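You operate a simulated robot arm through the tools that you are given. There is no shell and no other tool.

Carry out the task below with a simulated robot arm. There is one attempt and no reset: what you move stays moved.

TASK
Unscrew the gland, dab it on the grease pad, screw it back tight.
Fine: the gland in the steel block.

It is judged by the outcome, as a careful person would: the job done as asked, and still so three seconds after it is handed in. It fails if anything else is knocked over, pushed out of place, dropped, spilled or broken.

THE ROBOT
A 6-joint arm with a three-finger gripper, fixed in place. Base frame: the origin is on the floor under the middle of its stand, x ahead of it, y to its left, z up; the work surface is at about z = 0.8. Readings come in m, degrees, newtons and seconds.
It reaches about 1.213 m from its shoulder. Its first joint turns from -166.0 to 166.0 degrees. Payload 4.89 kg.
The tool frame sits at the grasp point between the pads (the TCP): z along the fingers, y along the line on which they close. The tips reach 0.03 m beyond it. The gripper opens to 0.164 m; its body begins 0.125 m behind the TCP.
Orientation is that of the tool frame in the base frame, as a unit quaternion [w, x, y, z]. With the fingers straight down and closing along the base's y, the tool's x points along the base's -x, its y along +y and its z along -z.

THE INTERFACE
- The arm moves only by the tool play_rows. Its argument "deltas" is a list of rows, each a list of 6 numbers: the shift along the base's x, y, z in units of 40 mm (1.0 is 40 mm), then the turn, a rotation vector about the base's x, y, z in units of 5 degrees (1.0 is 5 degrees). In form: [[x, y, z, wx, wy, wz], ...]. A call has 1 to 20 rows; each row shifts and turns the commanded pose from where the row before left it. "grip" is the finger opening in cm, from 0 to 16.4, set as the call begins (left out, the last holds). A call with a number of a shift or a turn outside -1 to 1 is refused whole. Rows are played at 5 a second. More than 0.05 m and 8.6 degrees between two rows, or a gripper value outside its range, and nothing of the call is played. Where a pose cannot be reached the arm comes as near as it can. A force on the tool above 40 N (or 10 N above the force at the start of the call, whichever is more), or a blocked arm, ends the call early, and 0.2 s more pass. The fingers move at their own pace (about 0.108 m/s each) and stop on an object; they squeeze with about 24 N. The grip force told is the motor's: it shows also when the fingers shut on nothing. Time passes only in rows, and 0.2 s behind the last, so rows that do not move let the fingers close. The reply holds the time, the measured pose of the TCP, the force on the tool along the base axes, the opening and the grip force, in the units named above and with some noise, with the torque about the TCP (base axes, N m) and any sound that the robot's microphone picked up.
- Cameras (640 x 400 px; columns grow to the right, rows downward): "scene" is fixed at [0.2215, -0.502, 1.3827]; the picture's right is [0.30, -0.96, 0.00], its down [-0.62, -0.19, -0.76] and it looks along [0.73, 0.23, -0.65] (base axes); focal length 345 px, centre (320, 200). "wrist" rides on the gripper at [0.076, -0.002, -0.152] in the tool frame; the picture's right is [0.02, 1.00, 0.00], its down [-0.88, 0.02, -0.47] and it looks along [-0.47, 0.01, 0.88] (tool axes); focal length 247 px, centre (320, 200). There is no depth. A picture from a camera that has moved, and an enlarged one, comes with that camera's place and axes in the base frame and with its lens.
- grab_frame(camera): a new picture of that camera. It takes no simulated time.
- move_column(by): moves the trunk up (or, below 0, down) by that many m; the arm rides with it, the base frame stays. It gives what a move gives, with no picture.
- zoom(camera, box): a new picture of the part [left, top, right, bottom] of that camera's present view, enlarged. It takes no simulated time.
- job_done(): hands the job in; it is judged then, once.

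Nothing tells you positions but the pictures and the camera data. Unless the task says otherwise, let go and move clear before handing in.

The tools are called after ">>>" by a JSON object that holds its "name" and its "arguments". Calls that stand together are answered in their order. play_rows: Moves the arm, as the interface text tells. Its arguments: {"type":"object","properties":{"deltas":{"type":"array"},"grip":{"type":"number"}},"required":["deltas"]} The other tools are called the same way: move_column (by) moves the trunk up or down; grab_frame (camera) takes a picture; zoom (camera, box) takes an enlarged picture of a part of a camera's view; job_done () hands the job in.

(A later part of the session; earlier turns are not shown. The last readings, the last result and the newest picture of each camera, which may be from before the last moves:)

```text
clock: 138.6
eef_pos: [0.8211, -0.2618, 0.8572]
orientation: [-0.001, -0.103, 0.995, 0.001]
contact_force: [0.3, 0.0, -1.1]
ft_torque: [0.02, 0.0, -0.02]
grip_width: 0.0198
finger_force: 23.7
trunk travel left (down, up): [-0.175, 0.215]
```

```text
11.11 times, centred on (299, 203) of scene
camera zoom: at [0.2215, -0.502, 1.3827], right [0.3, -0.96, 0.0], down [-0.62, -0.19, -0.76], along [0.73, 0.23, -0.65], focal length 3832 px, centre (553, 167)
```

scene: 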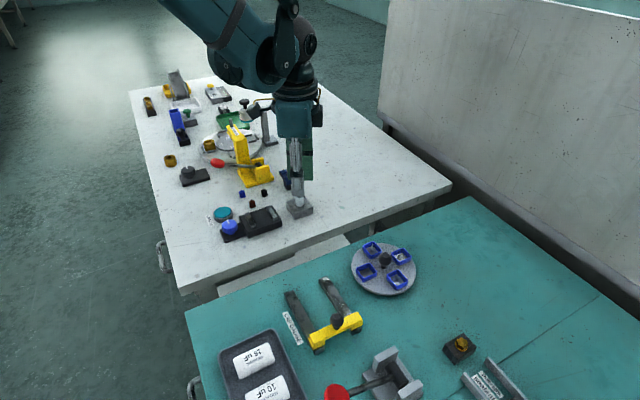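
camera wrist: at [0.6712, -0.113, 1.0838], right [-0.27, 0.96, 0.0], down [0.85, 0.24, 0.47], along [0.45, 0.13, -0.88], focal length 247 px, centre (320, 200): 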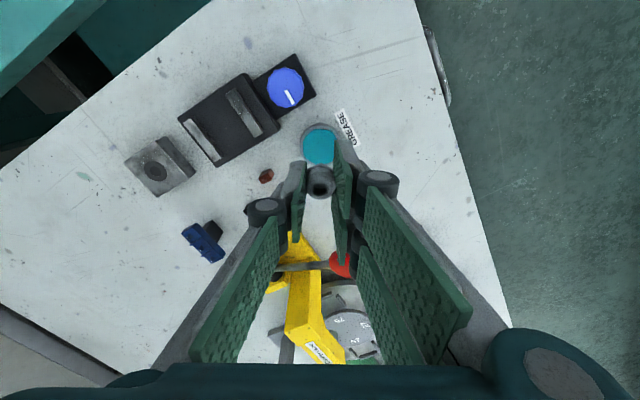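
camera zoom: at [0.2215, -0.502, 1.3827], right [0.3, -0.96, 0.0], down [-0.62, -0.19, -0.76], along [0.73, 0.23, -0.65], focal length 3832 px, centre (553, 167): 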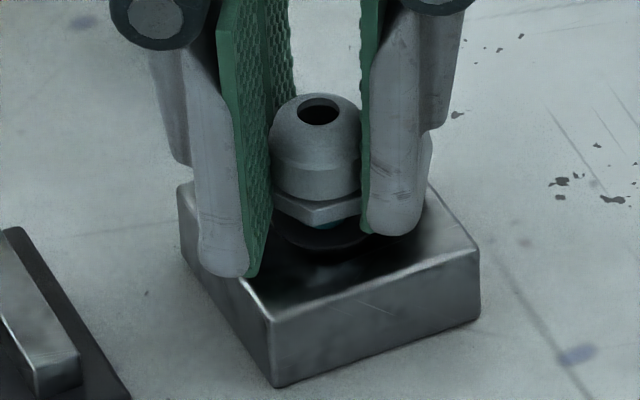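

Still free. Next I'll press the gland down to its seat (hex on the seal) with a light force and turn clockwise there, to see if the thread picks up under axial pressure.

>>> {"name": "play_rows", "arguments": {"deltas": [[-0.003, -0.004, -0.03, 0, 0, 0], [0, 0, -0.03, 0, 0, 0], [0, 0, -0.03, 0, 0, 0], [0, 0, -0.03, 0, 0, 0], [0, 0, 0, 0, 0, 0]]}}

>>> {"name": "play_rows", "arguments": {"deltas": [[0, 0, -0.015, 0, 0, 0], [0, 0, 0, 0, 0, 0]]}}

>>> {"name": "zoom", "arguments": {"camera": "wrist", "box": [250, 110, 390, 210]}}

>>> {"name": "zoom", "arguments": {"camera": "scene", "box": [275, 185, 323, 221]}}

```text
clock: 139.8
eef_pos: [0.8202, -0.261, 0.8529]
orientation: [0.0, -0.104, 0.995, 0.002]
contact_force: [0.3, -0.3, -0.5]
ft_torque: [0.0, -0.03, 0.02]
grip_width: 0.0198
finger_force: 24.5
trunk travel left (down, up): [-0.175, 0.215]
```

```text
clock: 140.4
eef_pos: [0.8192, -0.2605, 0.8506]
orientation: [-0.001, -0.103, 0.995, 0.001]
contact_force: [-0.7, 0.2, -0.1]
ft_torque: [0.01, 0.01, 0.01]
grip_width: 0.02
finger_force: 24.1
trunk travel left (down, up): [-0.175, 0.215]
```

```text
4.00 times, centred on (320, 160) of wrist
camera zoom: at [0.7466, -0.281, 1.0033], right [-0.23, 0.97, 0.0], down [0.86, 0.2, 0.47], along [0.46, 0.11, -0.88], focal length 988 px, centre (320, 360)
```

zoom: 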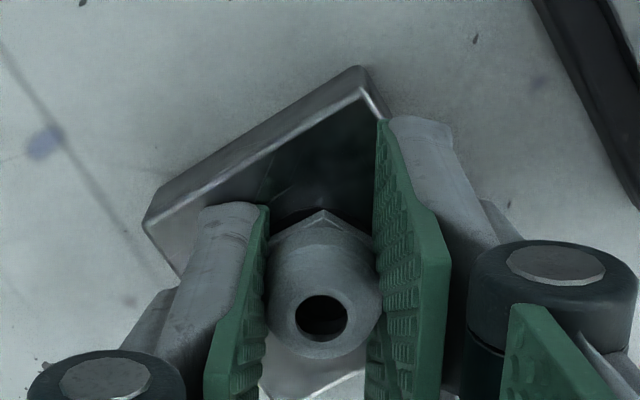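

```text
11.11 times, centred on (299, 203) of scene
camera zoom: at [0.2215, -0.502, 1.3827], right [0.3, -0.96, 0.0], down [-0.62, -0.19, -0.76], along [0.73, 0.23, -0.65], focal length 3832 px, centre (553, 167)
```

zoom: 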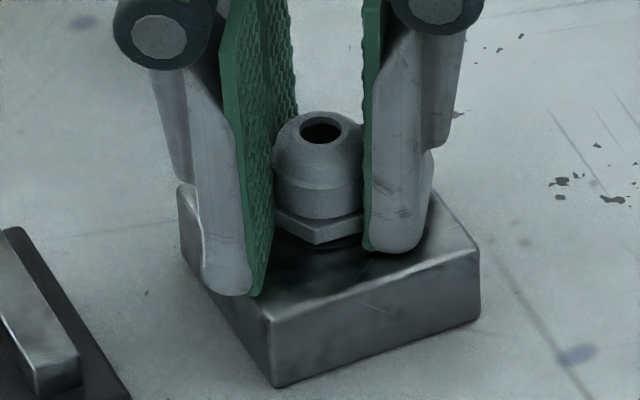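

>>> {"name": "play_rows", "arguments": {"deltas": [[0, 0, -0.012, 0, 0, 0], [0, 0, 0, 0, 0, 0]]}}

>>> {"name": "play_rows", "arguments": {"deltas": [[0, 0, -0.012, 0, 0, 0], [0, 0, 0, 0, 0, 0]]}}

>>> {"name": "zoom", "arguments": {"camera": "scene", "box": [275, 185, 323, 221]}}

>>> {"name": "zoom", "arguments": {"camera": "wrist", "box": [290, 140, 350, 190]}}

```text
clock: 141.0
eef_pos: [0.8212, -0.2619, 0.8512]
orientation: [-0.001, -0.104, 0.995, 0.002]
contact_force: [0.6, 0.3, 1.1]
ft_torque: [0.03, 0.0, 0.0]
grip_width: 0.0196
finger_force: 23.6
trunk travel left (down, up): [-0.175, 0.215]
```

```text
clock: 141.6
eef_pos: [0.8208, -0.2607, 0.8507]
orientation: [-0.001, -0.104, 0.995, 0.002]
contact_force: [-1.0, -2.1, 8.0]
ft_torque: [-0.12, 0.05, -0.01]
grip_width: 0.0198
finger_force: 24.2
trunk travel left (down, up): [-0.175, 0.215]
```

```text
11.11 times, centred on (299, 203) of scene
camera zoom: at [0.2215, -0.502, 1.3827], right [0.3, -0.96, 0.0], down [-0.62, -0.19, -0.76], along [0.73, 0.23, -0.65], focal length 3832 px, centre (553, 167)
```

zoom: 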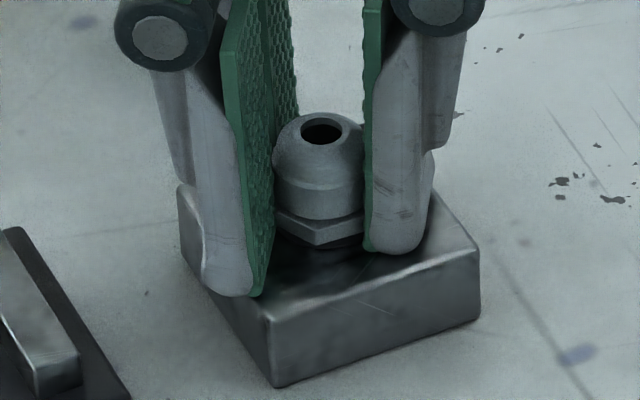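

```text
8.00 times, centred on (320, 165) of wrist
camera zoom: at [0.7472, -0.2809, 1.0025], right [-0.23, 0.97, 0.0], down [0.86, 0.2, 0.47], along [0.46, 0.11, -0.88], focal length 1976 px, centre (320, 480)
```

zoom: 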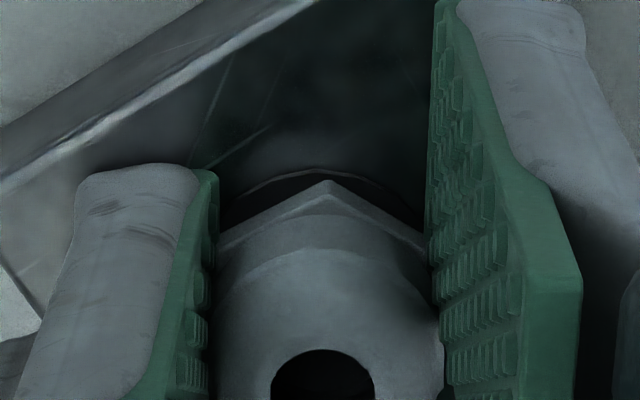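

The gland is now on its seat with 8 N of contact. Turning clockwise 20° under this light pressure.

>>> {"name": "play_rows", "arguments": {"deltas": [[-0.002, 0, 0, 0, 0, -1], [-0.002, 0, 0, 0, 0, -1], [-0.002, 0, 0, 0, 0, -1], [-0.002, 0, 0, 0, 0, -1]]}}

>>> {"name": "zoom", "arguments": {"camera": "wrist", "box": [250, 110, 390, 210]}}

```text
clock: 142.6
eef_pos: [0.8217, -0.2627, 0.8508]
orientation: [0.0, 0.072, 0.997, 0.001]
contact_force: [2.9, 0.0, 24.1]
ft_torque: [-0.15, -0.06, 0.2]
grip_width: 0.0199
finger_force: 24.0
trunk travel left (down, up): [-0.175, 0.215]
```

```text
4.00 times, centred on (320, 160) of wrist
camera zoom: at [0.7452, -0.255, 1.0024], right [0.12, 0.99, 0.0], down [0.87, -0.11, 0.47], along [0.47, -0.05, -0.88], focal length 988 px, centre (320, 360)
```

zoom: 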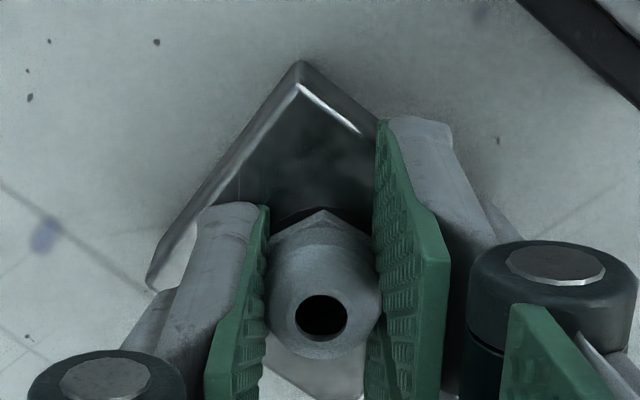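

Upward force rose to 24 N and a resisting torque of 0.2 N·m appeared. I'll raise slightly to see whether the thread is holding the gland down or it was only friction on the seat.

>>> {"name": "play_rows", "arguments": {"deltas": [[0, 0, 0.02, 0, 0, 0], [0, 0, 0, 0, 0, 0]]}}

>>> {"name": "zoom", "arguments": {"camera": "wrist", "box": [250, 110, 390, 210]}}

>>> {"name": "zoom", "arguments": {"camera": "scene", "box": [275, 185, 323, 221]}}

```text
clock: 143.2
eef_pos: [0.8203, -0.2616, 0.8497]
orientation: [0.0, 0.071, 0.997, 0.002]
contact_force: [3.0, -5.2, 14.4]
ft_torque: [-0.25, -0.07, 0.03]
grip_width: 0.0197
finger_force: 23.7
trunk travel left (down, up): [-0.175, 0.215]
```

```text
4.00 times, centred on (320, 160) of wrist
camera zoom: at [0.7452, -0.2549, 1.0024], right [0.12, 0.99, 0.0], down [0.87, -0.11, 0.47], along [0.47, -0.05, -0.88], focal length 988 px, centre (320, 360)
```

zoom: 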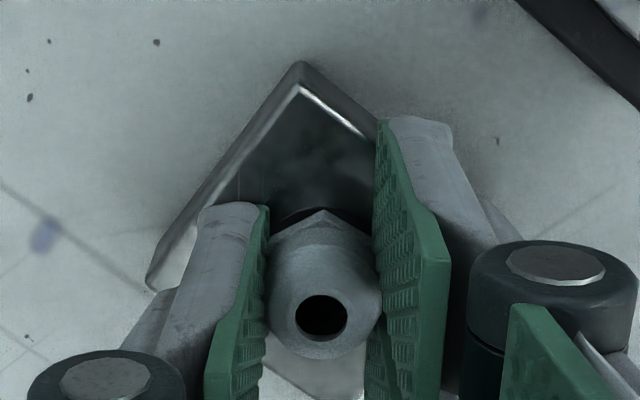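

```text
11.11 times, centred on (299, 203) of scene
camera zoom: at [0.2215, -0.502, 1.3827], right [0.3, -0.96, 0.0], down [-0.62, -0.19, -0.76], along [0.73, 0.23, -0.65], focal length 3832 px, centre (553, 167)
```

zoom: 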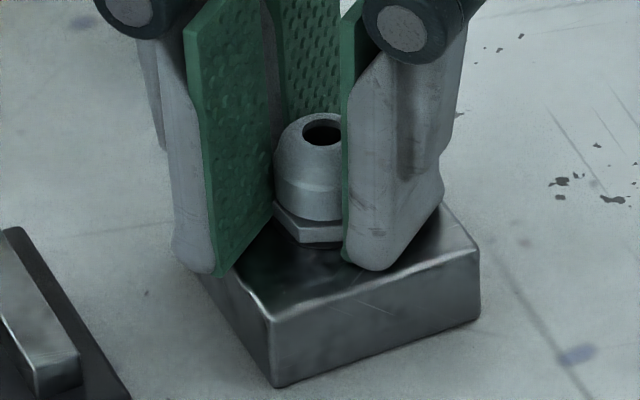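

>>> {"name": "play_rows", "arguments": {"deltas": [[0, 0, 0.025, 0, 0, 0], [0, 0, 0, 0, 0, 0]]}}

>>> {"name": "play_rows", "arguments": {"deltas": [[0, 0, 0.015, 0, 0, 0], [0, 0, 0, 0, 0, 0]]}}

>>> {"name": "zoom", "arguments": {"camera": "wrist", "box": [250, 110, 390, 210]}}

```text
clock: 143.8
eef_pos: [0.8221, -0.2613, 0.8516]
orientation: [-0.001, 0.07, 0.998, 0.003]
contact_force: [0.0, -0.2, 0.7]
ft_torque: [-0.01, 0.0, 0.02]
grip_width: 0.0196
finger_force: 24.3
trunk travel left (down, up): [-0.175, 0.215]
```

```text
clock: 144.4
eef_pos: [0.8211, -0.2611, 0.8534]
orientation: [0.0, 0.071, 0.998, 0.002]
contact_force: [-0.4, -0.6, -0.1]
ft_torque: [-0.02, 0.0, 0.02]
grip_width: 0.0197
finger_force: 24.1
trunk travel left (down, up): [-0.175, 0.215]
```

```text
4.00 times, centred on (320, 160) of wrist
camera zoom: at [0.7451, -0.2545, 1.004], right [0.12, 0.99, 0.0], down [0.87, -0.11, 0.47], along [0.47, -0.05, -0.88], focal length 988 px, centre (320, 360)
```

zoom: 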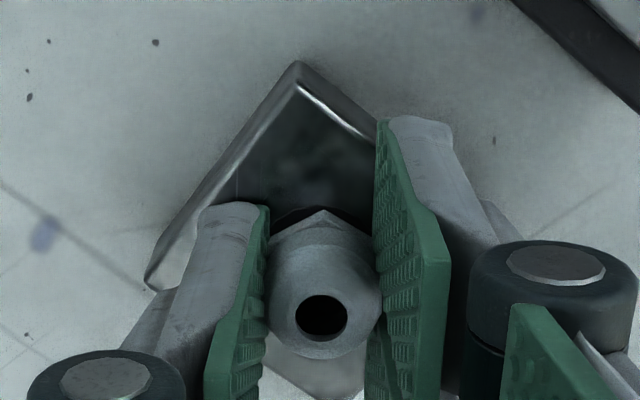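

The gland lifts freely, so that torque was only seat friction. The forces during unscrewing suggest about a 3 mm pitch and a thread start about 3 mm above the seat. I'll do a proper screw-in: raise to about 3 mm and turn clockwise with a steady slow feed through that depth, centred.

>>> {"name": "play_rows", "arguments": {"deltas": [[0, 0, 0.045, 0, 0, 0], [-0.001, 0, -0.0025, 0, 0, -1], [-0.001, 0, -0.0025, 0, 0, -1], [-0.001, 0, -0.0025, 0, 0, -1], [-0.001, 0, -0.0025, 0, 0, -1], [-0.001, 0, -0.0025, 0, 0, -1], [-0.001, 0, -0.0025, 0, 0, -1]]}}

>>> {"name": "zoom", "arguments": {"camera": "wrist", "box": [250, 110, 390, 210]}}

>>> {"name": "zoom", "arguments": {"camera": "scene", "box": [275, 185, 323, 221]}}

```text
clock: 146.0
eef_pos: [0.8189, -0.261, 0.8539]
orientation: [0.001, 0.327, 0.945, 0.002]
contact_force: [-0.4, -0.2, -0.2]
ft_torque: [0.0, 0.02, -0.01]
grip_width: 0.0197
finger_force: 23.8
trunk travel left (down, up): [-0.175, 0.215]
```

```text
4.00 times, centred on (320, 160) of wrist
camera zoom: at [0.7593, -0.2178, 1.0057], right [0.6, 0.8, 0.0], down [0.7, -0.53, 0.47], along [0.38, -0.28, -0.88], focal length 988 px, centre (320, 360)
```

zoom: 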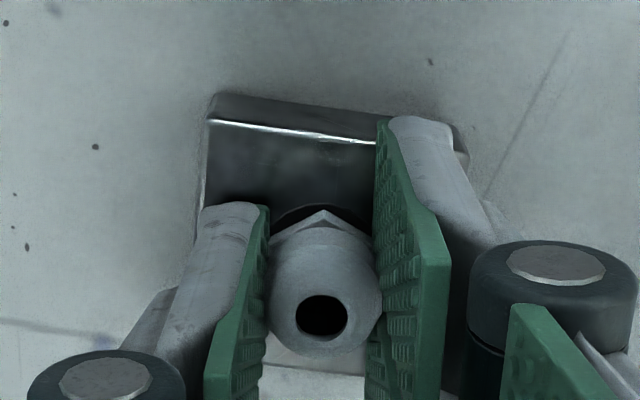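

```text
11.11 times, centred on (299, 203) of scene
camera zoom: at [0.2215, -0.502, 1.3827], right [0.3, -0.96, 0.0], down [-0.62, -0.19, -0.76], along [0.73, 0.23, -0.65], focal length 3832 px, centre (553, 167)
```

zoom: 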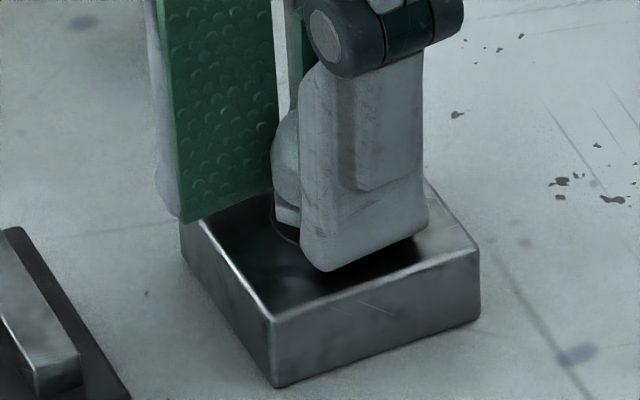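

Centred within 0.4 mm at about 3 mm height. Continuing the clockwise feed.

>>> {"name": "play_rows", "arguments": {"deltas": [[-0.001, 0, -0.003, 0, 0, -1], [-0.001, 0, -0.003, 0, 0, -1], [-0.001, 0, -0.003, 0, 0, -1], [-0.001, 0.001, -0.003, 0, 0, -1], [-0.001, 0.001, -0.003, 0, 0, -1], [0, 0.001, -0.003, 0, 0, -1], [0, 0.001, -0.003, 0, 0, -1], [0, 0.001, -0.003, 0, 0, -1]]}}

>>> {"name": "zoom", "arguments": {"camera": "wrist", "box": [250, 110, 390, 210]}}

>>> {"name": "play_rows", "arguments": {"deltas": [[0, 0.001, -0.003, 0, 0, -1], [0, 0.001, -0.003, 0, 0, -1], [0, 0.001, -0.003, 0, 0, -1], [0, 0.001, -0.003, 0, 0, -1], [0, 0.001, -0.003, 0, 0, -1], [0.001, 0.001, -0.003, 0, 0, -1], [0.001, 0.001, -0.003, 0, 0, -1], [0.001, 0.001, -0.003, 0, 0, -1]]}}

>>> {"name": "zoom", "arguments": {"camera": "wrist", "box": [250, 110, 390, 210]}}

```text
clock: 147.8
eef_pos: [0.8205, -0.2621, 0.8531]
orientation: [0.001, 0.631, 0.776, 0.0]
contact_force: [0.0, 0.3, -0.4]
ft_torque: [0.01, 0.02, 0.0]
grip_width: 0.0198
finger_force: 24.0
trunk travel left (down, up): [-0.175, 0.215]
```

```text
4.00 times, centred on (320, 160) of wrist
camera zoom: at [0.8031, -0.1889, 1.0048], right [0.97, 0.23, 0.0], down [0.2, -0.86, 0.47], along [0.11, -0.46, -0.88], focal length 988 px, centre (320, 360)
```

zoom: 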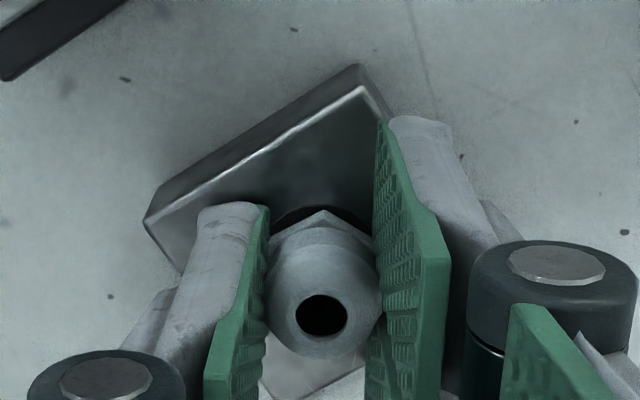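

```text
clock: 149.6
eef_pos: [0.82, -0.2618, 0.8531]
orientation: [0.002, 0.858, 0.514, 0.001]
contact_force: [-0.4, 0.4, 0.0]
ft_torque: [0.0, 0.0, 0.01]
grip_width: 0.0198
finger_force: 24.6
trunk travel left (down, up): [-0.175, 0.215]
```

```text
4.00 times, centred on (320, 160) of wrist
camera zoom: at [0.8548, -0.195, 1.0042], right [0.89, -0.45, 0.0], down [-0.4, -0.78, 0.47], along [-0.21, -0.42, -0.88], focal length 988 px, centre (320, 360)
```

zoom: 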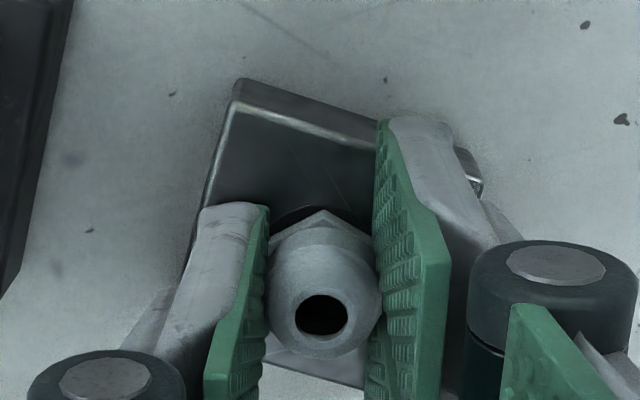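

No pickup anywhere in that range, even though the catch-like forces earlier turned out to be only wall friction. I'll try the way a person would: set the gland down in the hole, let go so it sits upright and centred, then regrip it cleanly and turn clockwise.

>>> {"name": "play_rows", "arguments": {"deltas": [[-0.022, -0.007, -0.01, 0, 0, 0], [0, 0, -0.015, 0, 0, 0], [0, 0, -0.01, 0, 0, 0], [0, 0, 0, 0, 0, 0]]}}

>>> {"name": "zoom", "arguments": {"camera": "wrist", "box": [250, 110, 390, 210]}}

>>> {"name": "zoom", "arguments": {"camera": "scene", "box": [275, 185, 323, 221]}}

```text
clock: 150.6
eef_pos: [0.8202, -0.2606, 0.852]
orientation: [0.002, 0.858, 0.514, 0.001]
contact_force: [-0.9, 0.4, 0.0]
ft_torque: [0.01, -0.04, -0.01]
grip_width: 0.0196
finger_force: 23.8
trunk travel left (down, up): [-0.175, 0.215]
```

```text
4.00 times, centred on (320, 160) of wrist
camera zoom: at [0.8538, -0.1948, 1.0035], right [0.89, -0.45, 0.0], down [-0.4, -0.79, 0.47], along [-0.21, -0.42, -0.88], focal length 988 px, centre (320, 360)
```

zoom: 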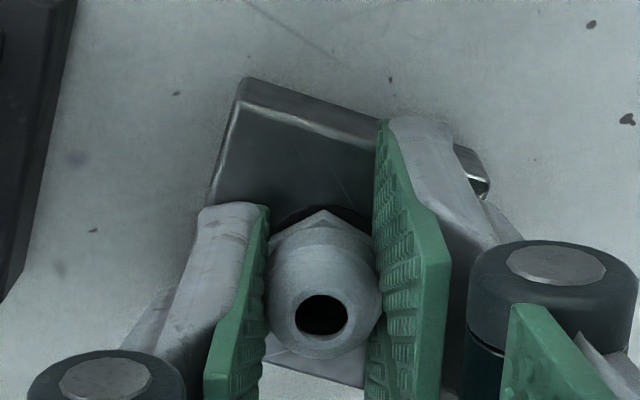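

```text
11.11 times, centred on (299, 203) of scene
camera zoom: at [0.2215, -0.502, 1.3827], right [0.3, -0.96, 0.0], down [-0.62, -0.19, -0.76], along [0.73, 0.23, -0.65], focal length 3832 px, centre (553, 167)
```

zoom: 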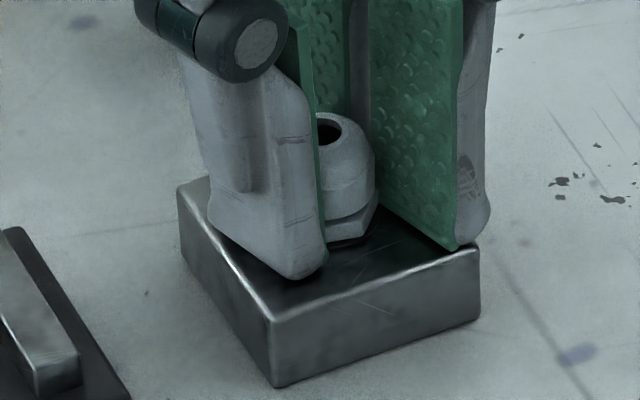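

The gland is just above its seat and laterally matches the original position. Releasing it gently to let it settle.

>>> {"name": "play_rows", "arguments": {"deltas": [[0, 0, 0, 0, 0, 0], [0, 0, 0, 0, 0, 0], [0, 0, 0, 0, 0, 0]], "grip": 3.2}}

>>> {"name": "zoom", "arguments": {"camera": "wrist", "box": [250, 110, 390, 210]}}

>>> {"name": "zoom", "arguments": {"camera": "scene", "box": [275, 185, 323, 221]}}

```text
clock: 151.4
eef_pos: [0.819, -0.2613, 0.8524]
orientation: [0.002, 0.858, 0.514, 0.001]
contact_force: [1.1, 0.2, -0.4]
ft_torque: [0.0, -0.02, -0.02]
grip_width: 0.0318
finger_force: 0.1
trunk travel left (down, up): [-0.175, 0.215]
```

```text
4.00 times, centred on (320, 160) of wrist
camera zoom: at [0.8537, -0.1948, 1.0035], right [0.89, -0.45, 0.0], down [-0.4, -0.79, 0.47], along [-0.21, -0.42, -0.88], focal length 988 px, centre (320, 360)
```

zoom: 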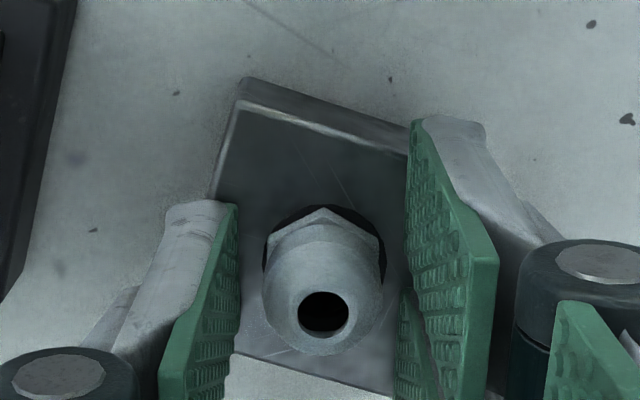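

```text
11.11 times, centred on (299, 203) of scene
camera zoom: at [0.2215, -0.502, 1.3827], right [0.3, -0.96, 0.0], down [-0.62, -0.19, -0.76], along [0.73, 0.23, -0.65], focal length 3832 px, centre (553, 167)
```

zoom: 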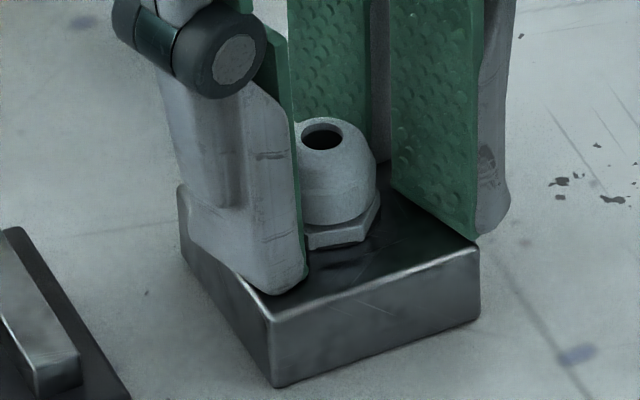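

>>> {"name": "zoom", "arguments": {"camera": "wrist", "box": [300, 150, 344, 186]}}

>>> {"name": "zoom", "arguments": {"camera": "scene", "box": [288, 192, 314, 212]}}

```text
11.11 times, centred on (322, 168) of wrist
camera zoom: at [0.8537, -0.1948, 1.0035], right [0.89, -0.45, 0.0], down [-0.4, -0.79, 0.47], along [-0.21, -0.42, -0.88], focal length 2744 px, centre (298, 556)
```

zoom: 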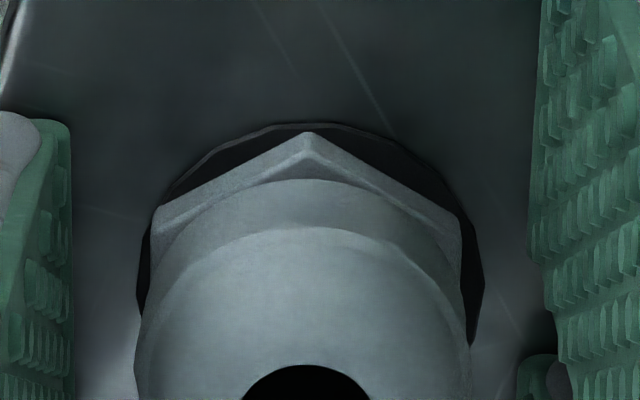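

```text
16.00 times, centred on (301, 202) of scene
camera zoom: at [0.2215, -0.502, 1.3827], right [0.3, -0.96, 0.0], down [-0.62, -0.19, -0.76], along [0.73, 0.23, -0.65], focal length 5517 px, centre (624, 168)
```

zoom: 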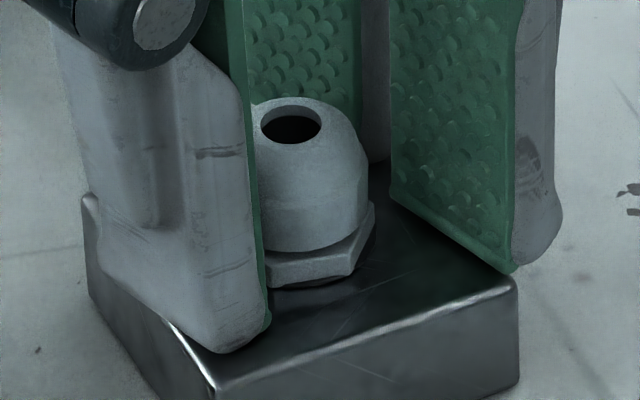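

The gland sits upright and concentric on its ring. I'll rotate the open gripper back counter-clockwise 240° around it to regrip with a long clockwise stroke.

>>> {"name": "play_rows", "arguments": {"deltas": [[0, 0, 0.04, 0, 0, 0], [0, 0, 0, 0, 0, 1], [0, 0, 0, 0, 0, 1], [0, 0, 0, 0, 0, 1], [0, 0, 0, 0, 0, 1], [0, 0, 0, 0, 0, 1], [0, 0, 0, 0, 0, 1], [0, 0, 0, 0, 0, 1], [0, 0, 0, 0, 0, 1], [0, 0, 0, 0, 0, 1], [0, 0, 0, 0, 0, 1], [0, 0, 0, 0, 0, 1], [0, 0, 0, 0, 0, 1], [0, 0, 0, 0, 0, 1], [0, 0, 0, 0, 0, 1], [0, 0, 0, 0, 0, 1], [0, 0, 0, 0, 0, 1]], "grip": 3.6}}

>>> {"name": "play_rows", "arguments": {"deltas": [[0, 0, 0, 0, 0, 1], [0, 0, 0, 0, 0, 1], [0, 0, 0, 0, 0, 1], [0, 0, 0, 0, 0, 1], [0, 0, 0, 0, 0, 1], [0, 0, 0, 0, 0, 1], [0, 0, 0, 0, 0, 1], [0, 0, 0, 0, 0, 1], [0, 0, 0, 0, 0, 1], [0, 0, 0, 0, 0, 1], [0, 0, 0, 0, 0, 1], [0, 0, 0, 0, 0, 1], [0, 0, 0, 0, 0, 1], [0, 0, 0, 0, 0, 1], [0, 0, 0, 0, 0, 1], [0, 0, 0, 0, 0, 1]]}}

>>> {"name": "play_rows", "arguments": {"deltas": [[0, 0, 0, 0, 0, 1], [0, 0, 0, 0, 0, 1], [0, 0, 0, 0, 0, 1], [0, 0, 0, 0, 0, 1], [0, 0, 0, 0, 0, 1], [0, 0, 0, 0, 0, 1], [0, 0, 0, 0, 0, 1], [0, 0, 0, 0, 0, 1], [0, 0, 0, 0, 0, 1], [0, 0, 0, 0, 0, 1], [0, 0, 0, 0, 0, 1], [0, 0, 0, 0, 0, 1], [0, 0, 0, 0, 0, 1], [0, 0, 0, 0, 0, 1], [0, 0, 0, 0, 0, 1], [0, 0, 0, 0, 0, 1], [0, 0, 0, 0, 0, 0], [0, 0, 0, 0, 0, 0]]}}

>>> {"name": "zoom", "arguments": {"camera": "wrist", "box": [250, 110, 390, 210]}}

>>> {"name": "zoom", "arguments": {"camera": "scene", "box": [275, 185, 323, 221]}}

```text
clock: 155.0
eef_pos: [0.818, -0.2613, 0.8537]
orientation: [0.001, 0.325, 0.946, 0.002]
contact_force: [0.0, -0.1, -0.5]
ft_torque: [0.04, 0.0, 0.0]
grip_width: 0.0361
finger_force: 0.1
trunk travel left (down, up): [-0.175, 0.215]
```

```text
clock: 158.4
eef_pos: [0.8192, -0.2607, 0.8535]
orientation: [-0.001, -0.358, 0.934, 0.002]
contact_force: [-0.5, 0.2, 0.1]
ft_torque: [0.03, 0.01, 0.01]
grip_width: 0.036
finger_force: 0.0
trunk travel left (down, up): [-0.175, 0.215]
```

```text
clock: 162.2
eef_pos: [0.8202, -0.2619, 0.8522]
orientation: [0.002, 0.874, -0.485, -0.001]
contact_force: [2.2, -3.7, 7.9]
ft_torque: [-0.01, -0.25, -0.1]
grip_width: 0.036
finger_force: 0.0
trunk travel left (down, up): [-0.175, 0.215]
```

```text
4.00 times, centred on (320, 160) of wrist
camera zoom: at [0.8625, -0.327, 1.0033], right [-0.84, -0.55, 0.0], down [-0.48, 0.74, 0.47], along [-0.26, 0.39, -0.88], focal length 988 px, centre (320, 360)
```

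zoom: 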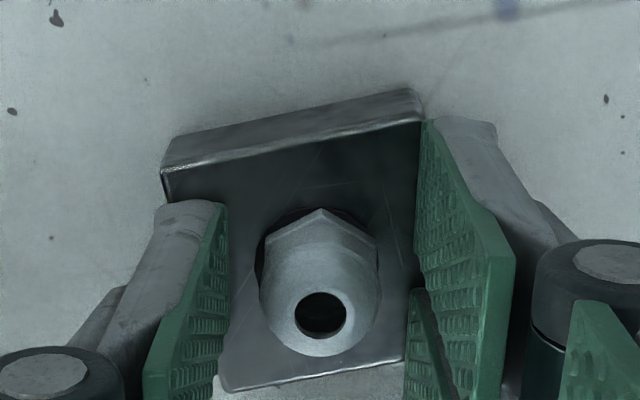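

```text
11.11 times, centred on (299, 203) of scene
camera zoom: at [0.2215, -0.502, 1.3827], right [0.3, -0.96, 0.0], down [-0.62, -0.19, -0.76], along [0.73, 0.23, -0.65], focal length 3832 px, centre (553, 167)
```

zoom: 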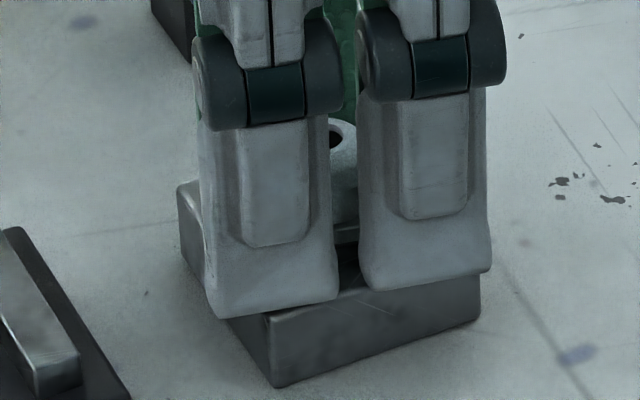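

A fingertip is resting lightly on the block (7.9 N): the arm sagged while turning. I'll raise about 2.5 mm for clearance, then regrip the gland.

>>> {"name": "play_rows", "arguments": {"deltas": [[0, 0, 0.06, 0, 0, 0], [0.006, 0.004, 0, 0, 0, 0], [0, 0, 0, 0, 0, 0]]}}

>>> {"name": "zoom", "arguments": {"camera": "wrist", "box": [250, 110, 390, 210]}}

>>> {"name": "zoom", "arguments": {"camera": "scene", "box": [230, 160, 340, 230]}}

```text
clock: 163.0
eef_pos: [0.8196, -0.2631, 0.8543]
orientation: [0.002, 0.874, -0.485, -0.001]
contact_force: [0.8, 0.6, 1.2]
ft_torque: [-0.01, -0.01, 0.0]
grip_width: 0.0363
finger_force: 0.0
trunk travel left (down, up): [-0.175, 0.215]
```

```text
4.00 times, centred on (320, 160) of wrist
camera zoom: at [0.8624, -0.328, 1.0059], right [-0.84, -0.55, 0.0], down [-0.48, 0.74, 0.47], along [-0.26, 0.39, -0.88], focal length 988 px, centre (320, 360)
```

zoom: 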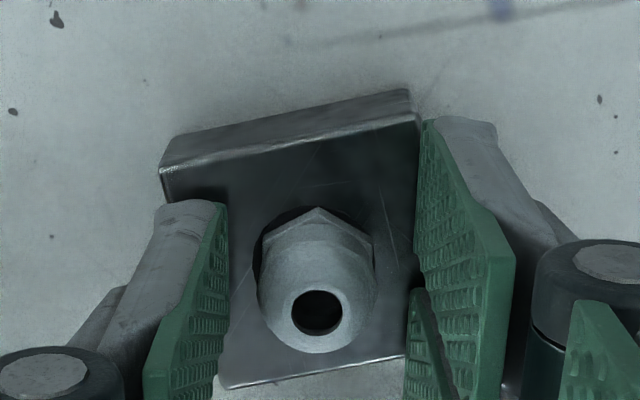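

```text
5.71 times, centred on (285, 195) of scene
camera zoom: at [0.2215, -0.502, 1.3827], right [0.3, -0.96, 0.0], down [-0.62, -0.19, -0.76], along [0.73, 0.23, -0.65], focal length 1970 px, centre (520, 229)
```

zoom: 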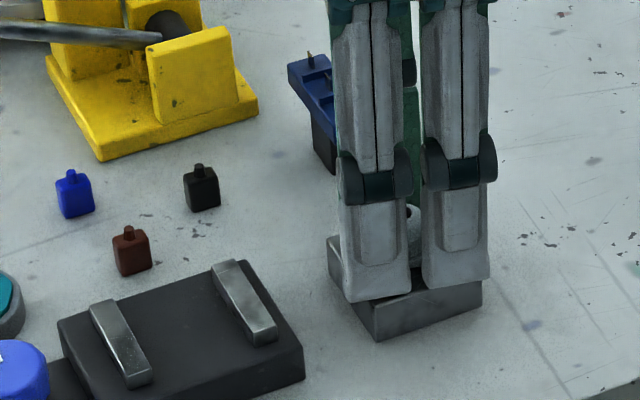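

>>> {"name": "play_rows", "arguments": {"deltas": [[0.02, 0.013, 0, 0, 0, 0], [0, 0, 0, 0, 0, 0]]}}

>>> {"name": "zoom", "arguments": {"camera": "wrist", "box": [250, 110, 390, 210]}}

```text
clock: 163.6
eef_pos: [0.8201, -0.2614, 0.8558]
orientation: [0.001, 0.874, -0.486, -0.002]
contact_force: [0.2, -0.1, -0.2]
ft_torque: [0.02, -0.03, 0.03]
grip_width: 0.0363
finger_force: 0.0
trunk travel left (down, up): [-0.175, 0.215]
```

```text
4.00 times, centred on (320, 160) of wrist
camera zoom: at [0.8631, -0.3272, 1.0065], right [-0.84, -0.55, 0.0], down [-0.48, 0.74, 0.47], along [-0.26, 0.39, -0.88], focal length 988 px, centre (320, 360)
```

zoom: 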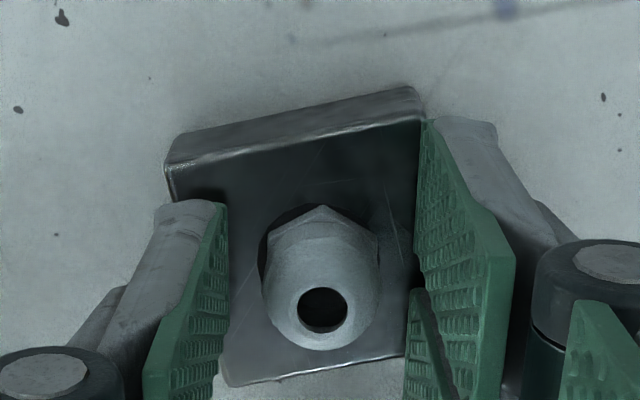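

Centred on the gland with clearance to the block. Closing, then turning clockwise 20°.

>>> {"name": "play_rows", "arguments": {"deltas": [[0, 0, 0, 0, 0, 0], [0, 0, 0, 0, 0, 0], [0, 0, 0, 0, 0, 0]], "grip": 1.0}}

>>> {"name": "play_rows", "arguments": {"deltas": [[0, 0, 0, 0, 0, -1], [0, 0, 0, 0, 0, -1], [0, 0, 0, 0, 0, -1], [0, 0, 0, 0, 0, -1]]}}

>>> {"name": "zoom", "arguments": {"camera": "wrist", "box": [250, 110, 390, 210]}}

```text
clock: 164.4
eef_pos: [0.8195, -0.2629, 0.8546]
orientation: [0.001, 0.874, -0.485, -0.001]
contact_force: [-0.2, -0.3, 0.2]
ft_torque: [0.0, 0.01, 0.0]
grip_width: 0.0197
finger_force: 23.5
trunk travel left (down, up): [-0.175, 0.215]
```

```text
clock: 165.4
eef_pos: [0.8195, -0.262, 0.8554]
orientation: [0.002, 0.776, -0.631, -0.001]
contact_force: [-0.3, -0.7, 0.5]
ft_torque: [-0.01, 0.01, -0.02]
grip_width: 0.0197
finger_force: 24.3
trunk travel left (down, up): [-0.175, 0.215]
```

```text
4.00 times, centred on (320, 160) of wrist
camera zoom: at [0.838, -0.3368, 1.0068], right [-0.97, -0.23, 0.0], down [-0.2, 0.86, 0.47], along [-0.11, 0.46, -0.88], focal length 988 px, centre (320, 360)
```

zoom: 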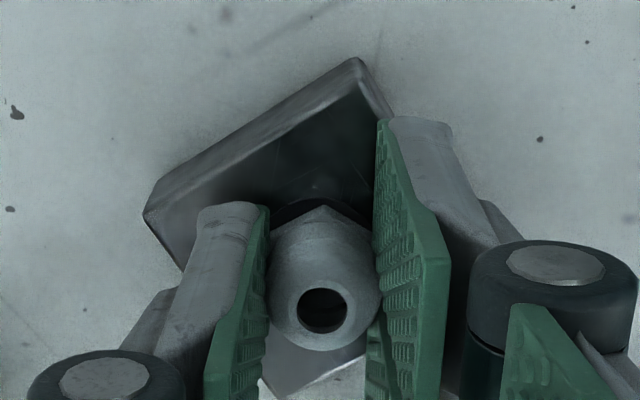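

Now the fingers have clearance, I can actually press the gland onto its seat. I'll push down lightly and turn clockwise.

>>> {"name": "play_rows", "arguments": {"deltas": [[0, 0, -0.015, 0, 0, 0], [0, 0, 0, 0, 0, 0]]}}

>>> {"name": "play_rows", "arguments": {"deltas": [[0, 0, -0.015, 0, 0, 0], [0, 0, 0, 0, 0, 0]]}}

>>> {"name": "zoom", "arguments": {"camera": "wrist", "box": [250, 110, 390, 210]}}

```text
clock: 166.0
eef_pos: [0.8195, -0.2607, 0.8549]
orientation: [0.002, 0.776, -0.63, -0.001]
contact_force: [0.1, 0.5, 1.7]
ft_torque: [0.0, -0.03, -0.04]
grip_width: 0.0199
finger_force: 24.2
trunk travel left (down, up): [-0.175, 0.215]
```

```text
clock: 166.6
eef_pos: [0.82, -0.261, 0.8542]
orientation: [0.002, 0.777, -0.63, -0.002]
contact_force: [0.0, 1.2, 9.4]
ft_torque: [0.02, -0.04, 0.0]
grip_width: 0.0197
finger_force: 24.1
trunk travel left (down, up): [-0.175, 0.215]
```

```text
4.00 times, centred on (320, 160) of wrist
camera zoom: at [0.8381, -0.3372, 1.0061], right [-0.97, -0.23, 0.0], down [-0.2, 0.86, 0.47], along [-0.11, 0.46, -0.88], focal length 988 px, centre (320, 360)
```

zoom: 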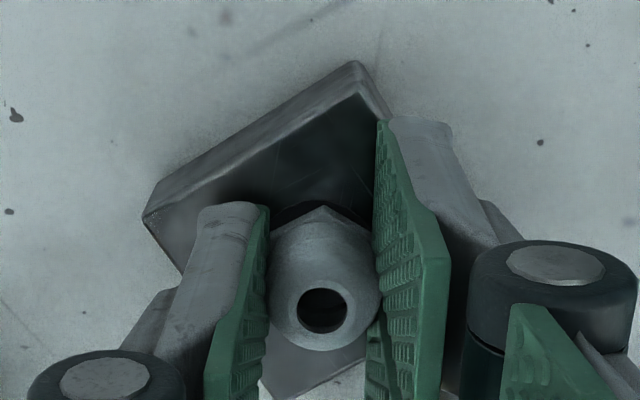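

Pressed at 9.4 N with the contact on axis, so it's genuinely the gland on its seat. Turning clockwise 40° under pressure.

>>> {"name": "play_rows", "arguments": {"deltas": [[0, 0, 0, 0, 0, -1], [0, 0, 0, 0, 0, -1], [0, 0, 0, 0, 0, -1], [0, 0, 0, 0, 0, -1]]}}

>>> {"name": "play_rows", "arguments": {"deltas": [[0, 0, 0, 0, 0, -1], [0, 0, 0, 0, 0, -1], [0, 0, 0, 0, 0, -1], [0, 0, 0, 0, 0, -1]]}}

>>> {"name": "zoom", "arguments": {"camera": "wrist", "box": [250, 110, 390, 210]}}

>>> {"name": "zoom", "arguments": {"camera": "scene", "box": [275, 185, 323, 221]}}

```text
clock: 167.6
eef_pos: [0.8194, -0.2606, 0.8532]
orientation: [-0.001, -0.655, 0.756, 0.001]
contact_force: [0.3, -1.7, 3.5]
ft_torque: [-0.05, -0.01, -0.03]
grip_width: 0.0199
finger_force: 24.2
trunk travel left (down, up): [-0.175, 0.215]
```

```text
clock: 168.6
eef_pos: [0.8207, -0.2604, 0.8552]
orientation: [-0.001, -0.513, 0.858, 0.002]
contact_force: [2.7, 1.3, 6.0]
ft_torque: [-0.01, -0.08, 0.04]
grip_width: 0.0197
finger_force: 24.1
trunk travel left (down, up): [-0.175, 0.215]
```

```text
4.00 times, centred on (320, 160) of wrist
camera zoom: at [0.7865, -0.3303, 1.006], right [-0.89, 0.45, 0.0], down [0.4, 0.79, 0.47], along [0.21, 0.42, -0.88], focal length 988 px, centre (320, 360)
```

zoom: 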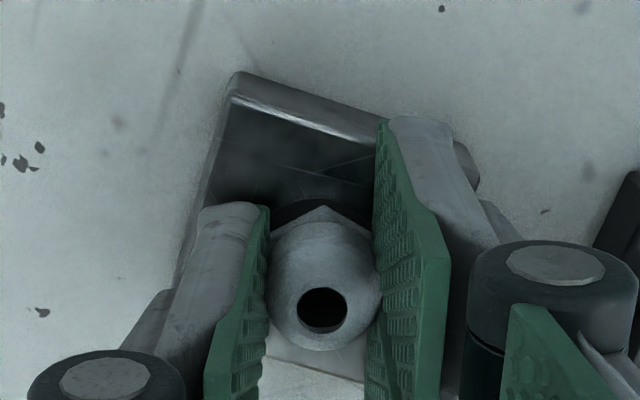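

```text
11.11 times, centred on (299, 203) of scene
camera zoom: at [0.2215, -0.502, 1.3827], right [0.3, -0.96, 0.0], down [-0.62, -0.19, -0.76], along [0.73, 0.23, -0.65], focal length 3832 px, centre (553, 167)
```

zoom: 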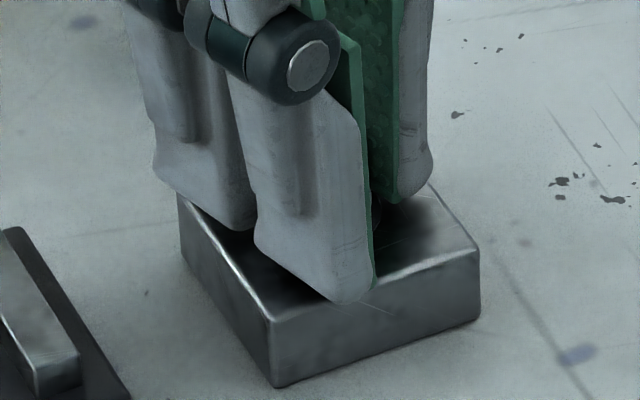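

Turning on the seat gives no real torque. I'll check whether the gland is now held by lifting slightly.

>>> {"name": "play_rows", "arguments": {"deltas": [[0, 0, 0.025, 0, 0, 0], [0, 0, 0.025, 0, 0, 0], [0, 0, 0, 0, 0, 0]]}}

>>> {"name": "zoom", "arguments": {"camera": "wrist", "box": [250, 110, 390, 210]}}

>>> {"name": "zoom", "arguments": {"camera": "scene", "box": [275, 185, 323, 221]}}

```text
clock: 169.4
eef_pos: [0.8195, -0.2614, 0.8546]
orientation: [-0.001, -0.514, 0.858, 0.002]
contact_force: [0.9, 0.2, -0.9]
ft_torque: [-0.02, 0.01, -0.01]
grip_width: 0.02
finger_force: 23.7
trunk travel left (down, up): [-0.175, 0.215]
```

```text
4.00 times, centred on (320, 160) of wrist
camera zoom: at [0.7869, -0.331, 1.0076], right [-0.89, 0.45, 0.0], down [0.4, 0.79, 0.47], along [0.21, 0.42, -0.88], focal length 988 px, centre (320, 360)
```

zoom: 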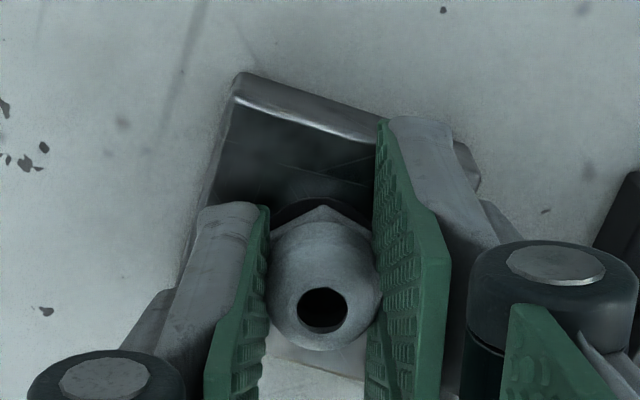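

```text
11.11 times, centred on (299, 203) of scene
camera zoom: at [0.2215, -0.502, 1.3827], right [0.3, -0.96, 0.0], down [-0.62, -0.19, -0.76], along [0.73, 0.23, -0.65], focal length 3832 px, centre (553, 167)
```

zoom: 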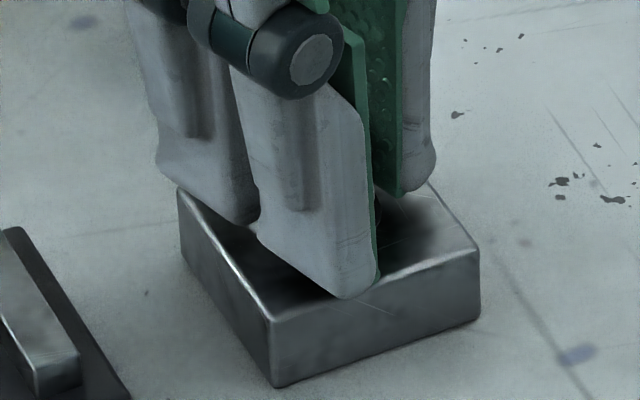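

It lifts freely. Reviewing all attempts, the momentary "catch" (constant -13.4 N pull) only ever happened after I had lifted the gland more than about 6 mm clear of the hole, never after small lifts. So I'll lift well clear, pre-rotate counter-clockwise, and descend into the mouth while already turning clockwise.

>>> {"name": "play_rows", "arguments": {"deltas": [[0, 0, 0.15, 0, 0, 0], [0, 0, 0.2, 0, 0, 0], [0, 0, 0.2, 0, 0, 0], [0, 0, 0, 0, 0, 1], [0, 0, 0, 0, 0, 1], [0, 0, 0, 0, 0, 1], [0, 0, 0, 0, 0, 1], [0, 0, 0, 0, 0, 1], [0, 0, 0, 0, 0, 1], [0, 0, 0, 0, 0, 1], [0, 0, 0, 0, 0, 1], [0, 0, 0, 0, 0, 1], [0, 0, 0, 0, 0, 1], [0, 0, 0, 0, 0, 0]]}}

>>> {"name": "zoom", "arguments": {"camera": "wrist", "box": [250, 90, 390, 210]}}

>>> {"name": "zoom", "arguments": {"camera": "scene", "box": [275, 175, 323, 221]}}

```text
clock: 172.4
eef_pos: [0.8192, -0.2607, 0.879]
orientation: [0.001, 0.829, -0.56, -0.001]
contact_force: [0.1, 0.3, -0.9]
ft_torque: [0.01, -0.02, 0.03]
grip_width: 0.0197
finger_force: 24.1
trunk travel left (down, up): [-0.175, 0.215]
```

```text
3.33 times, centred on (320, 150) of wrist
camera zoom: at [0.8511, -0.3326, 1.0297], right [-0.92, -0.39, 0.0], down [-0.35, 0.81, 0.47], along [-0.19, 0.43, -0.88], focal length 823 px, centre (320, 367)
```

zoom: 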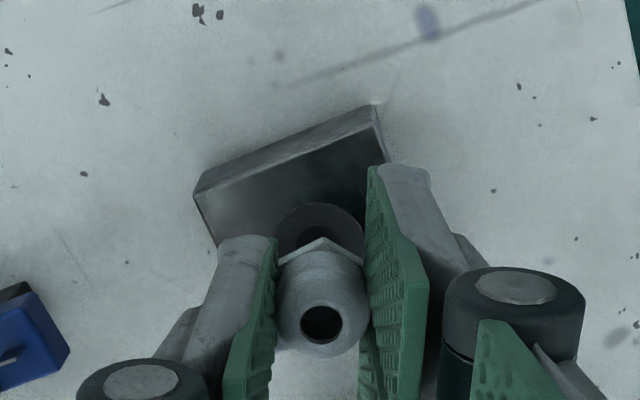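

```text
8.70 times, centred on (299, 198) of scene
camera zoom: at [0.2215, -0.502, 1.3827], right [0.3, -0.96, 0.0], down [-0.62, -0.19, -0.76], along [0.73, 0.23, -0.65], focal length 2999 px, centre (503, 217)
```

zoom: 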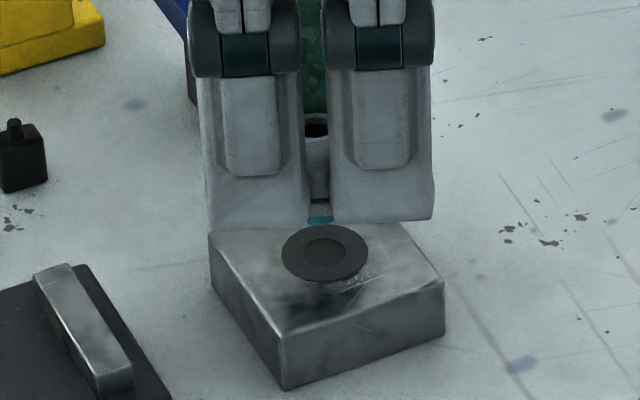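

Lifted clear and well centred over the ring. I'll descend to about 2 mm above the catch height and re-check.

>>> {"name": "play_rows", "arguments": {"deltas": [[0, 0, -0.1, 0, 0, 0], [0, 0, -0.1, 0, 0, 0], [0, 0, -0.1, 0, 0, 0], [0, 0, 0, 0, 0, 0]]}}

>>> {"name": "zoom", "arguments": {"camera": "wrist", "box": [250, 110, 390, 210]}}

>>> {"name": "zoom", "arguments": {"camera": "scene", "box": [275, 185, 323, 221]}}

```text
clock: 173.4
eef_pos: [0.8203, -0.2604, 0.8659]
orientation: [0.002, 0.828, -0.56, -0.002]
contact_force: [-0.8, -0.3, -0.8]
ft_torque: [-0.03, 0.0, 0.01]
grip_width: 0.0196
finger_force: 24.6
trunk travel left (down, up): [-0.175, 0.215]
```

```text
4.00 times, centred on (320, 160) of wrist
camera zoom: at [0.8513, -0.3321, 1.0177], right [-0.92, -0.39, 0.0], down [-0.34, 0.81, 0.47], along [-0.19, 0.43, -0.88], focal length 988 px, centre (320, 360)
```

zoom: 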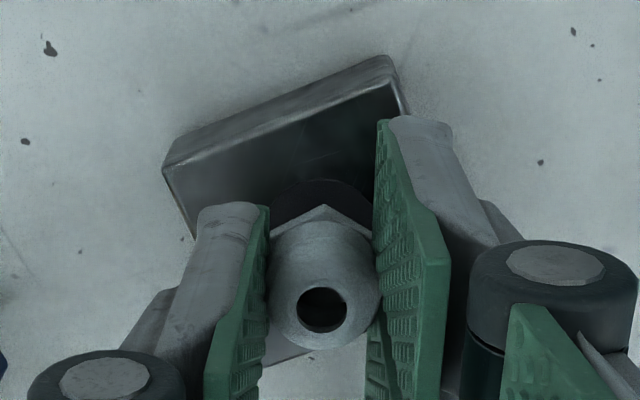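

```text
11.11 times, centred on (299, 203) of scene
camera zoom: at [0.2215, -0.502, 1.3827], right [0.3, -0.96, 0.0], down [-0.62, -0.19, -0.76], along [0.73, 0.23, -0.65], focal length 3832 px, centre (553, 167)
```

zoom: 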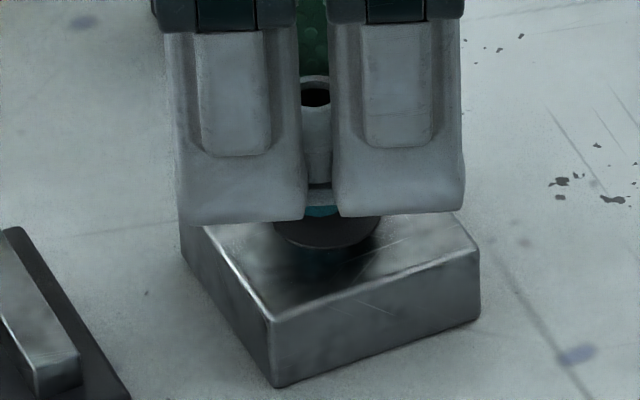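

>>> {"name": "play_rows", "arguments": {"deltas": [[0.0075, -0.021, -0.03, 0, 0, 0], [0, 0, -0.03, 0, 0, 0], [0, 0, 0, 0, 0, 0]]}}

>>> {"name": "zoom", "arguments": {"camera": "wrist", "box": [250, 110, 390, 210]}}

>>> {"name": "zoom", "arguments": {"camera": "scene", "box": [275, 185, 323, 221]}}

```text
clock: 174.2
eef_pos: [0.8203, -0.2612, 0.8628]
orientation: [0.001, 0.829, -0.559, -0.002]
contact_force: [-0.3, 0.4, 0.0]
ft_torque: [-0.01, 0.04, 0.01]
grip_width: 0.0197
finger_force: 23.6
trunk travel left (down, up): [-0.175, 0.215]
```

```text
4.00 times, centred on (320, 160) of wrist
camera zoom: at [0.8521, -0.3333, 1.0152], right [-0.92, -0.39, 0.0], down [-0.34, 0.81, 0.47], along [-0.19, 0.43, -0.88], focal length 988 px, centre (320, 360)
```

zoom: 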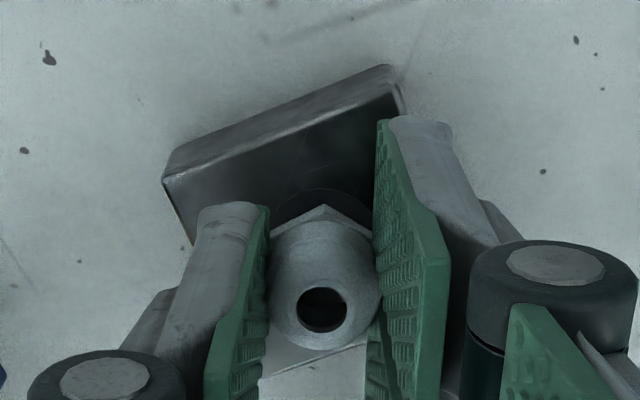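

```text
11.11 times, centred on (299, 203) of scene
camera zoom: at [0.2215, -0.502, 1.3827], right [0.3, -0.96, 0.0], down [-0.62, -0.19, -0.76], along [0.73, 0.23, -0.65], focal length 3832 px, centre (553, 167)
```

zoom: 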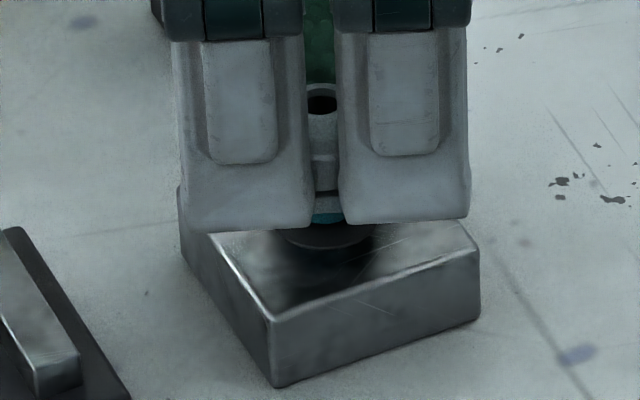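

Alignment is good in both views. Now descending while turning clockwise continuously.

>>> {"name": "play_rows", "arguments": {"deltas": [[0, 0, -0.0075, 0, 0, -1], [0, 0, -0.0075, 0, 0, -1], [0, 0, -0.0075, 0, 0, -1], [0, 0, -0.0075, 0, 0, -1], [0, 0, -0.0075, 0, 0, -1], [0, 0, -0.0075, 0, 0, -1], [0, 0, -0.0075, 0, 0, -1], [0, 0, -0.0075, 0, 0, -1], [0, 0, -0.0075, 0, 0, -1], [0, 0, -0.001, 0, 0, -1], [0, 0, -0.001, 0, 0, -1]]}}

>>> {"name": "zoom", "arguments": {"camera": "wrist", "box": [250, 110, 390, 210]}}

>>> {"name": "zoom", "arguments": {"camera": "scene", "box": [275, 185, 323, 221]}}

```text
clock: 176.6
eef_pos: [0.8197, -0.2629, 0.8609]
orientation: [-0.003, -0.475, 0.88, 0.002]
contact_force: [-5.5, 8.1, -12.0]
ft_torque: [0.22, 0.19, 0.0]
grip_width: 0.0199
finger_force: 24.5
trunk travel left (down, up): [-0.175, 0.215]
```

```text
4.00 times, centred on (320, 160) of wrist
camera zoom: at [0.7815, -0.329, 1.0126], right [-0.85, 0.53, 0.0], down [0.47, 0.75, 0.47], along [0.25, 0.4, -0.88], focal length 988 px, centre (320, 360)
```

zoom: 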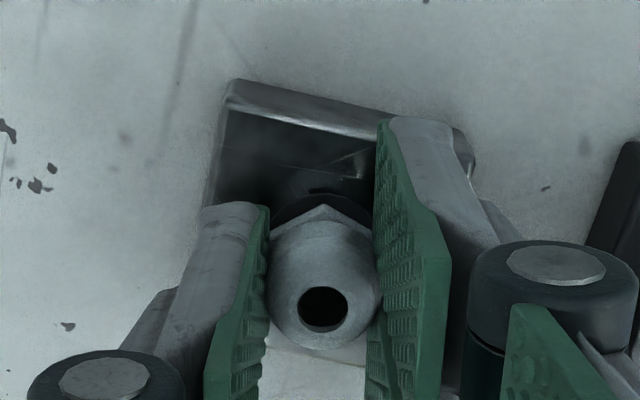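

```text
11.11 times, centred on (299, 203) of scene
camera zoom: at [0.2215, -0.502, 1.3827], right [0.3, -0.96, 0.0], down [-0.62, -0.19, -0.76], along [0.73, 0.23, -0.65], focal length 3832 px, centre (553, 167)
```

zoom: 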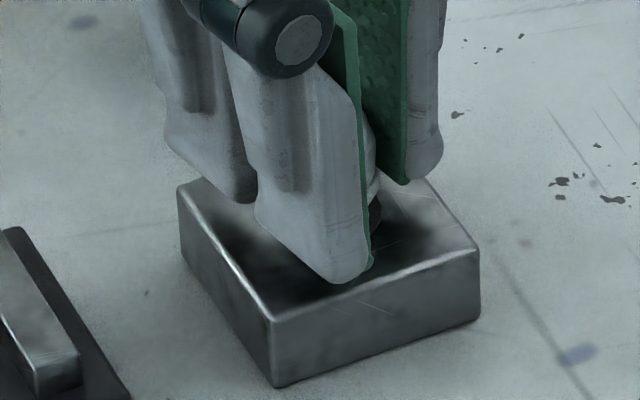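

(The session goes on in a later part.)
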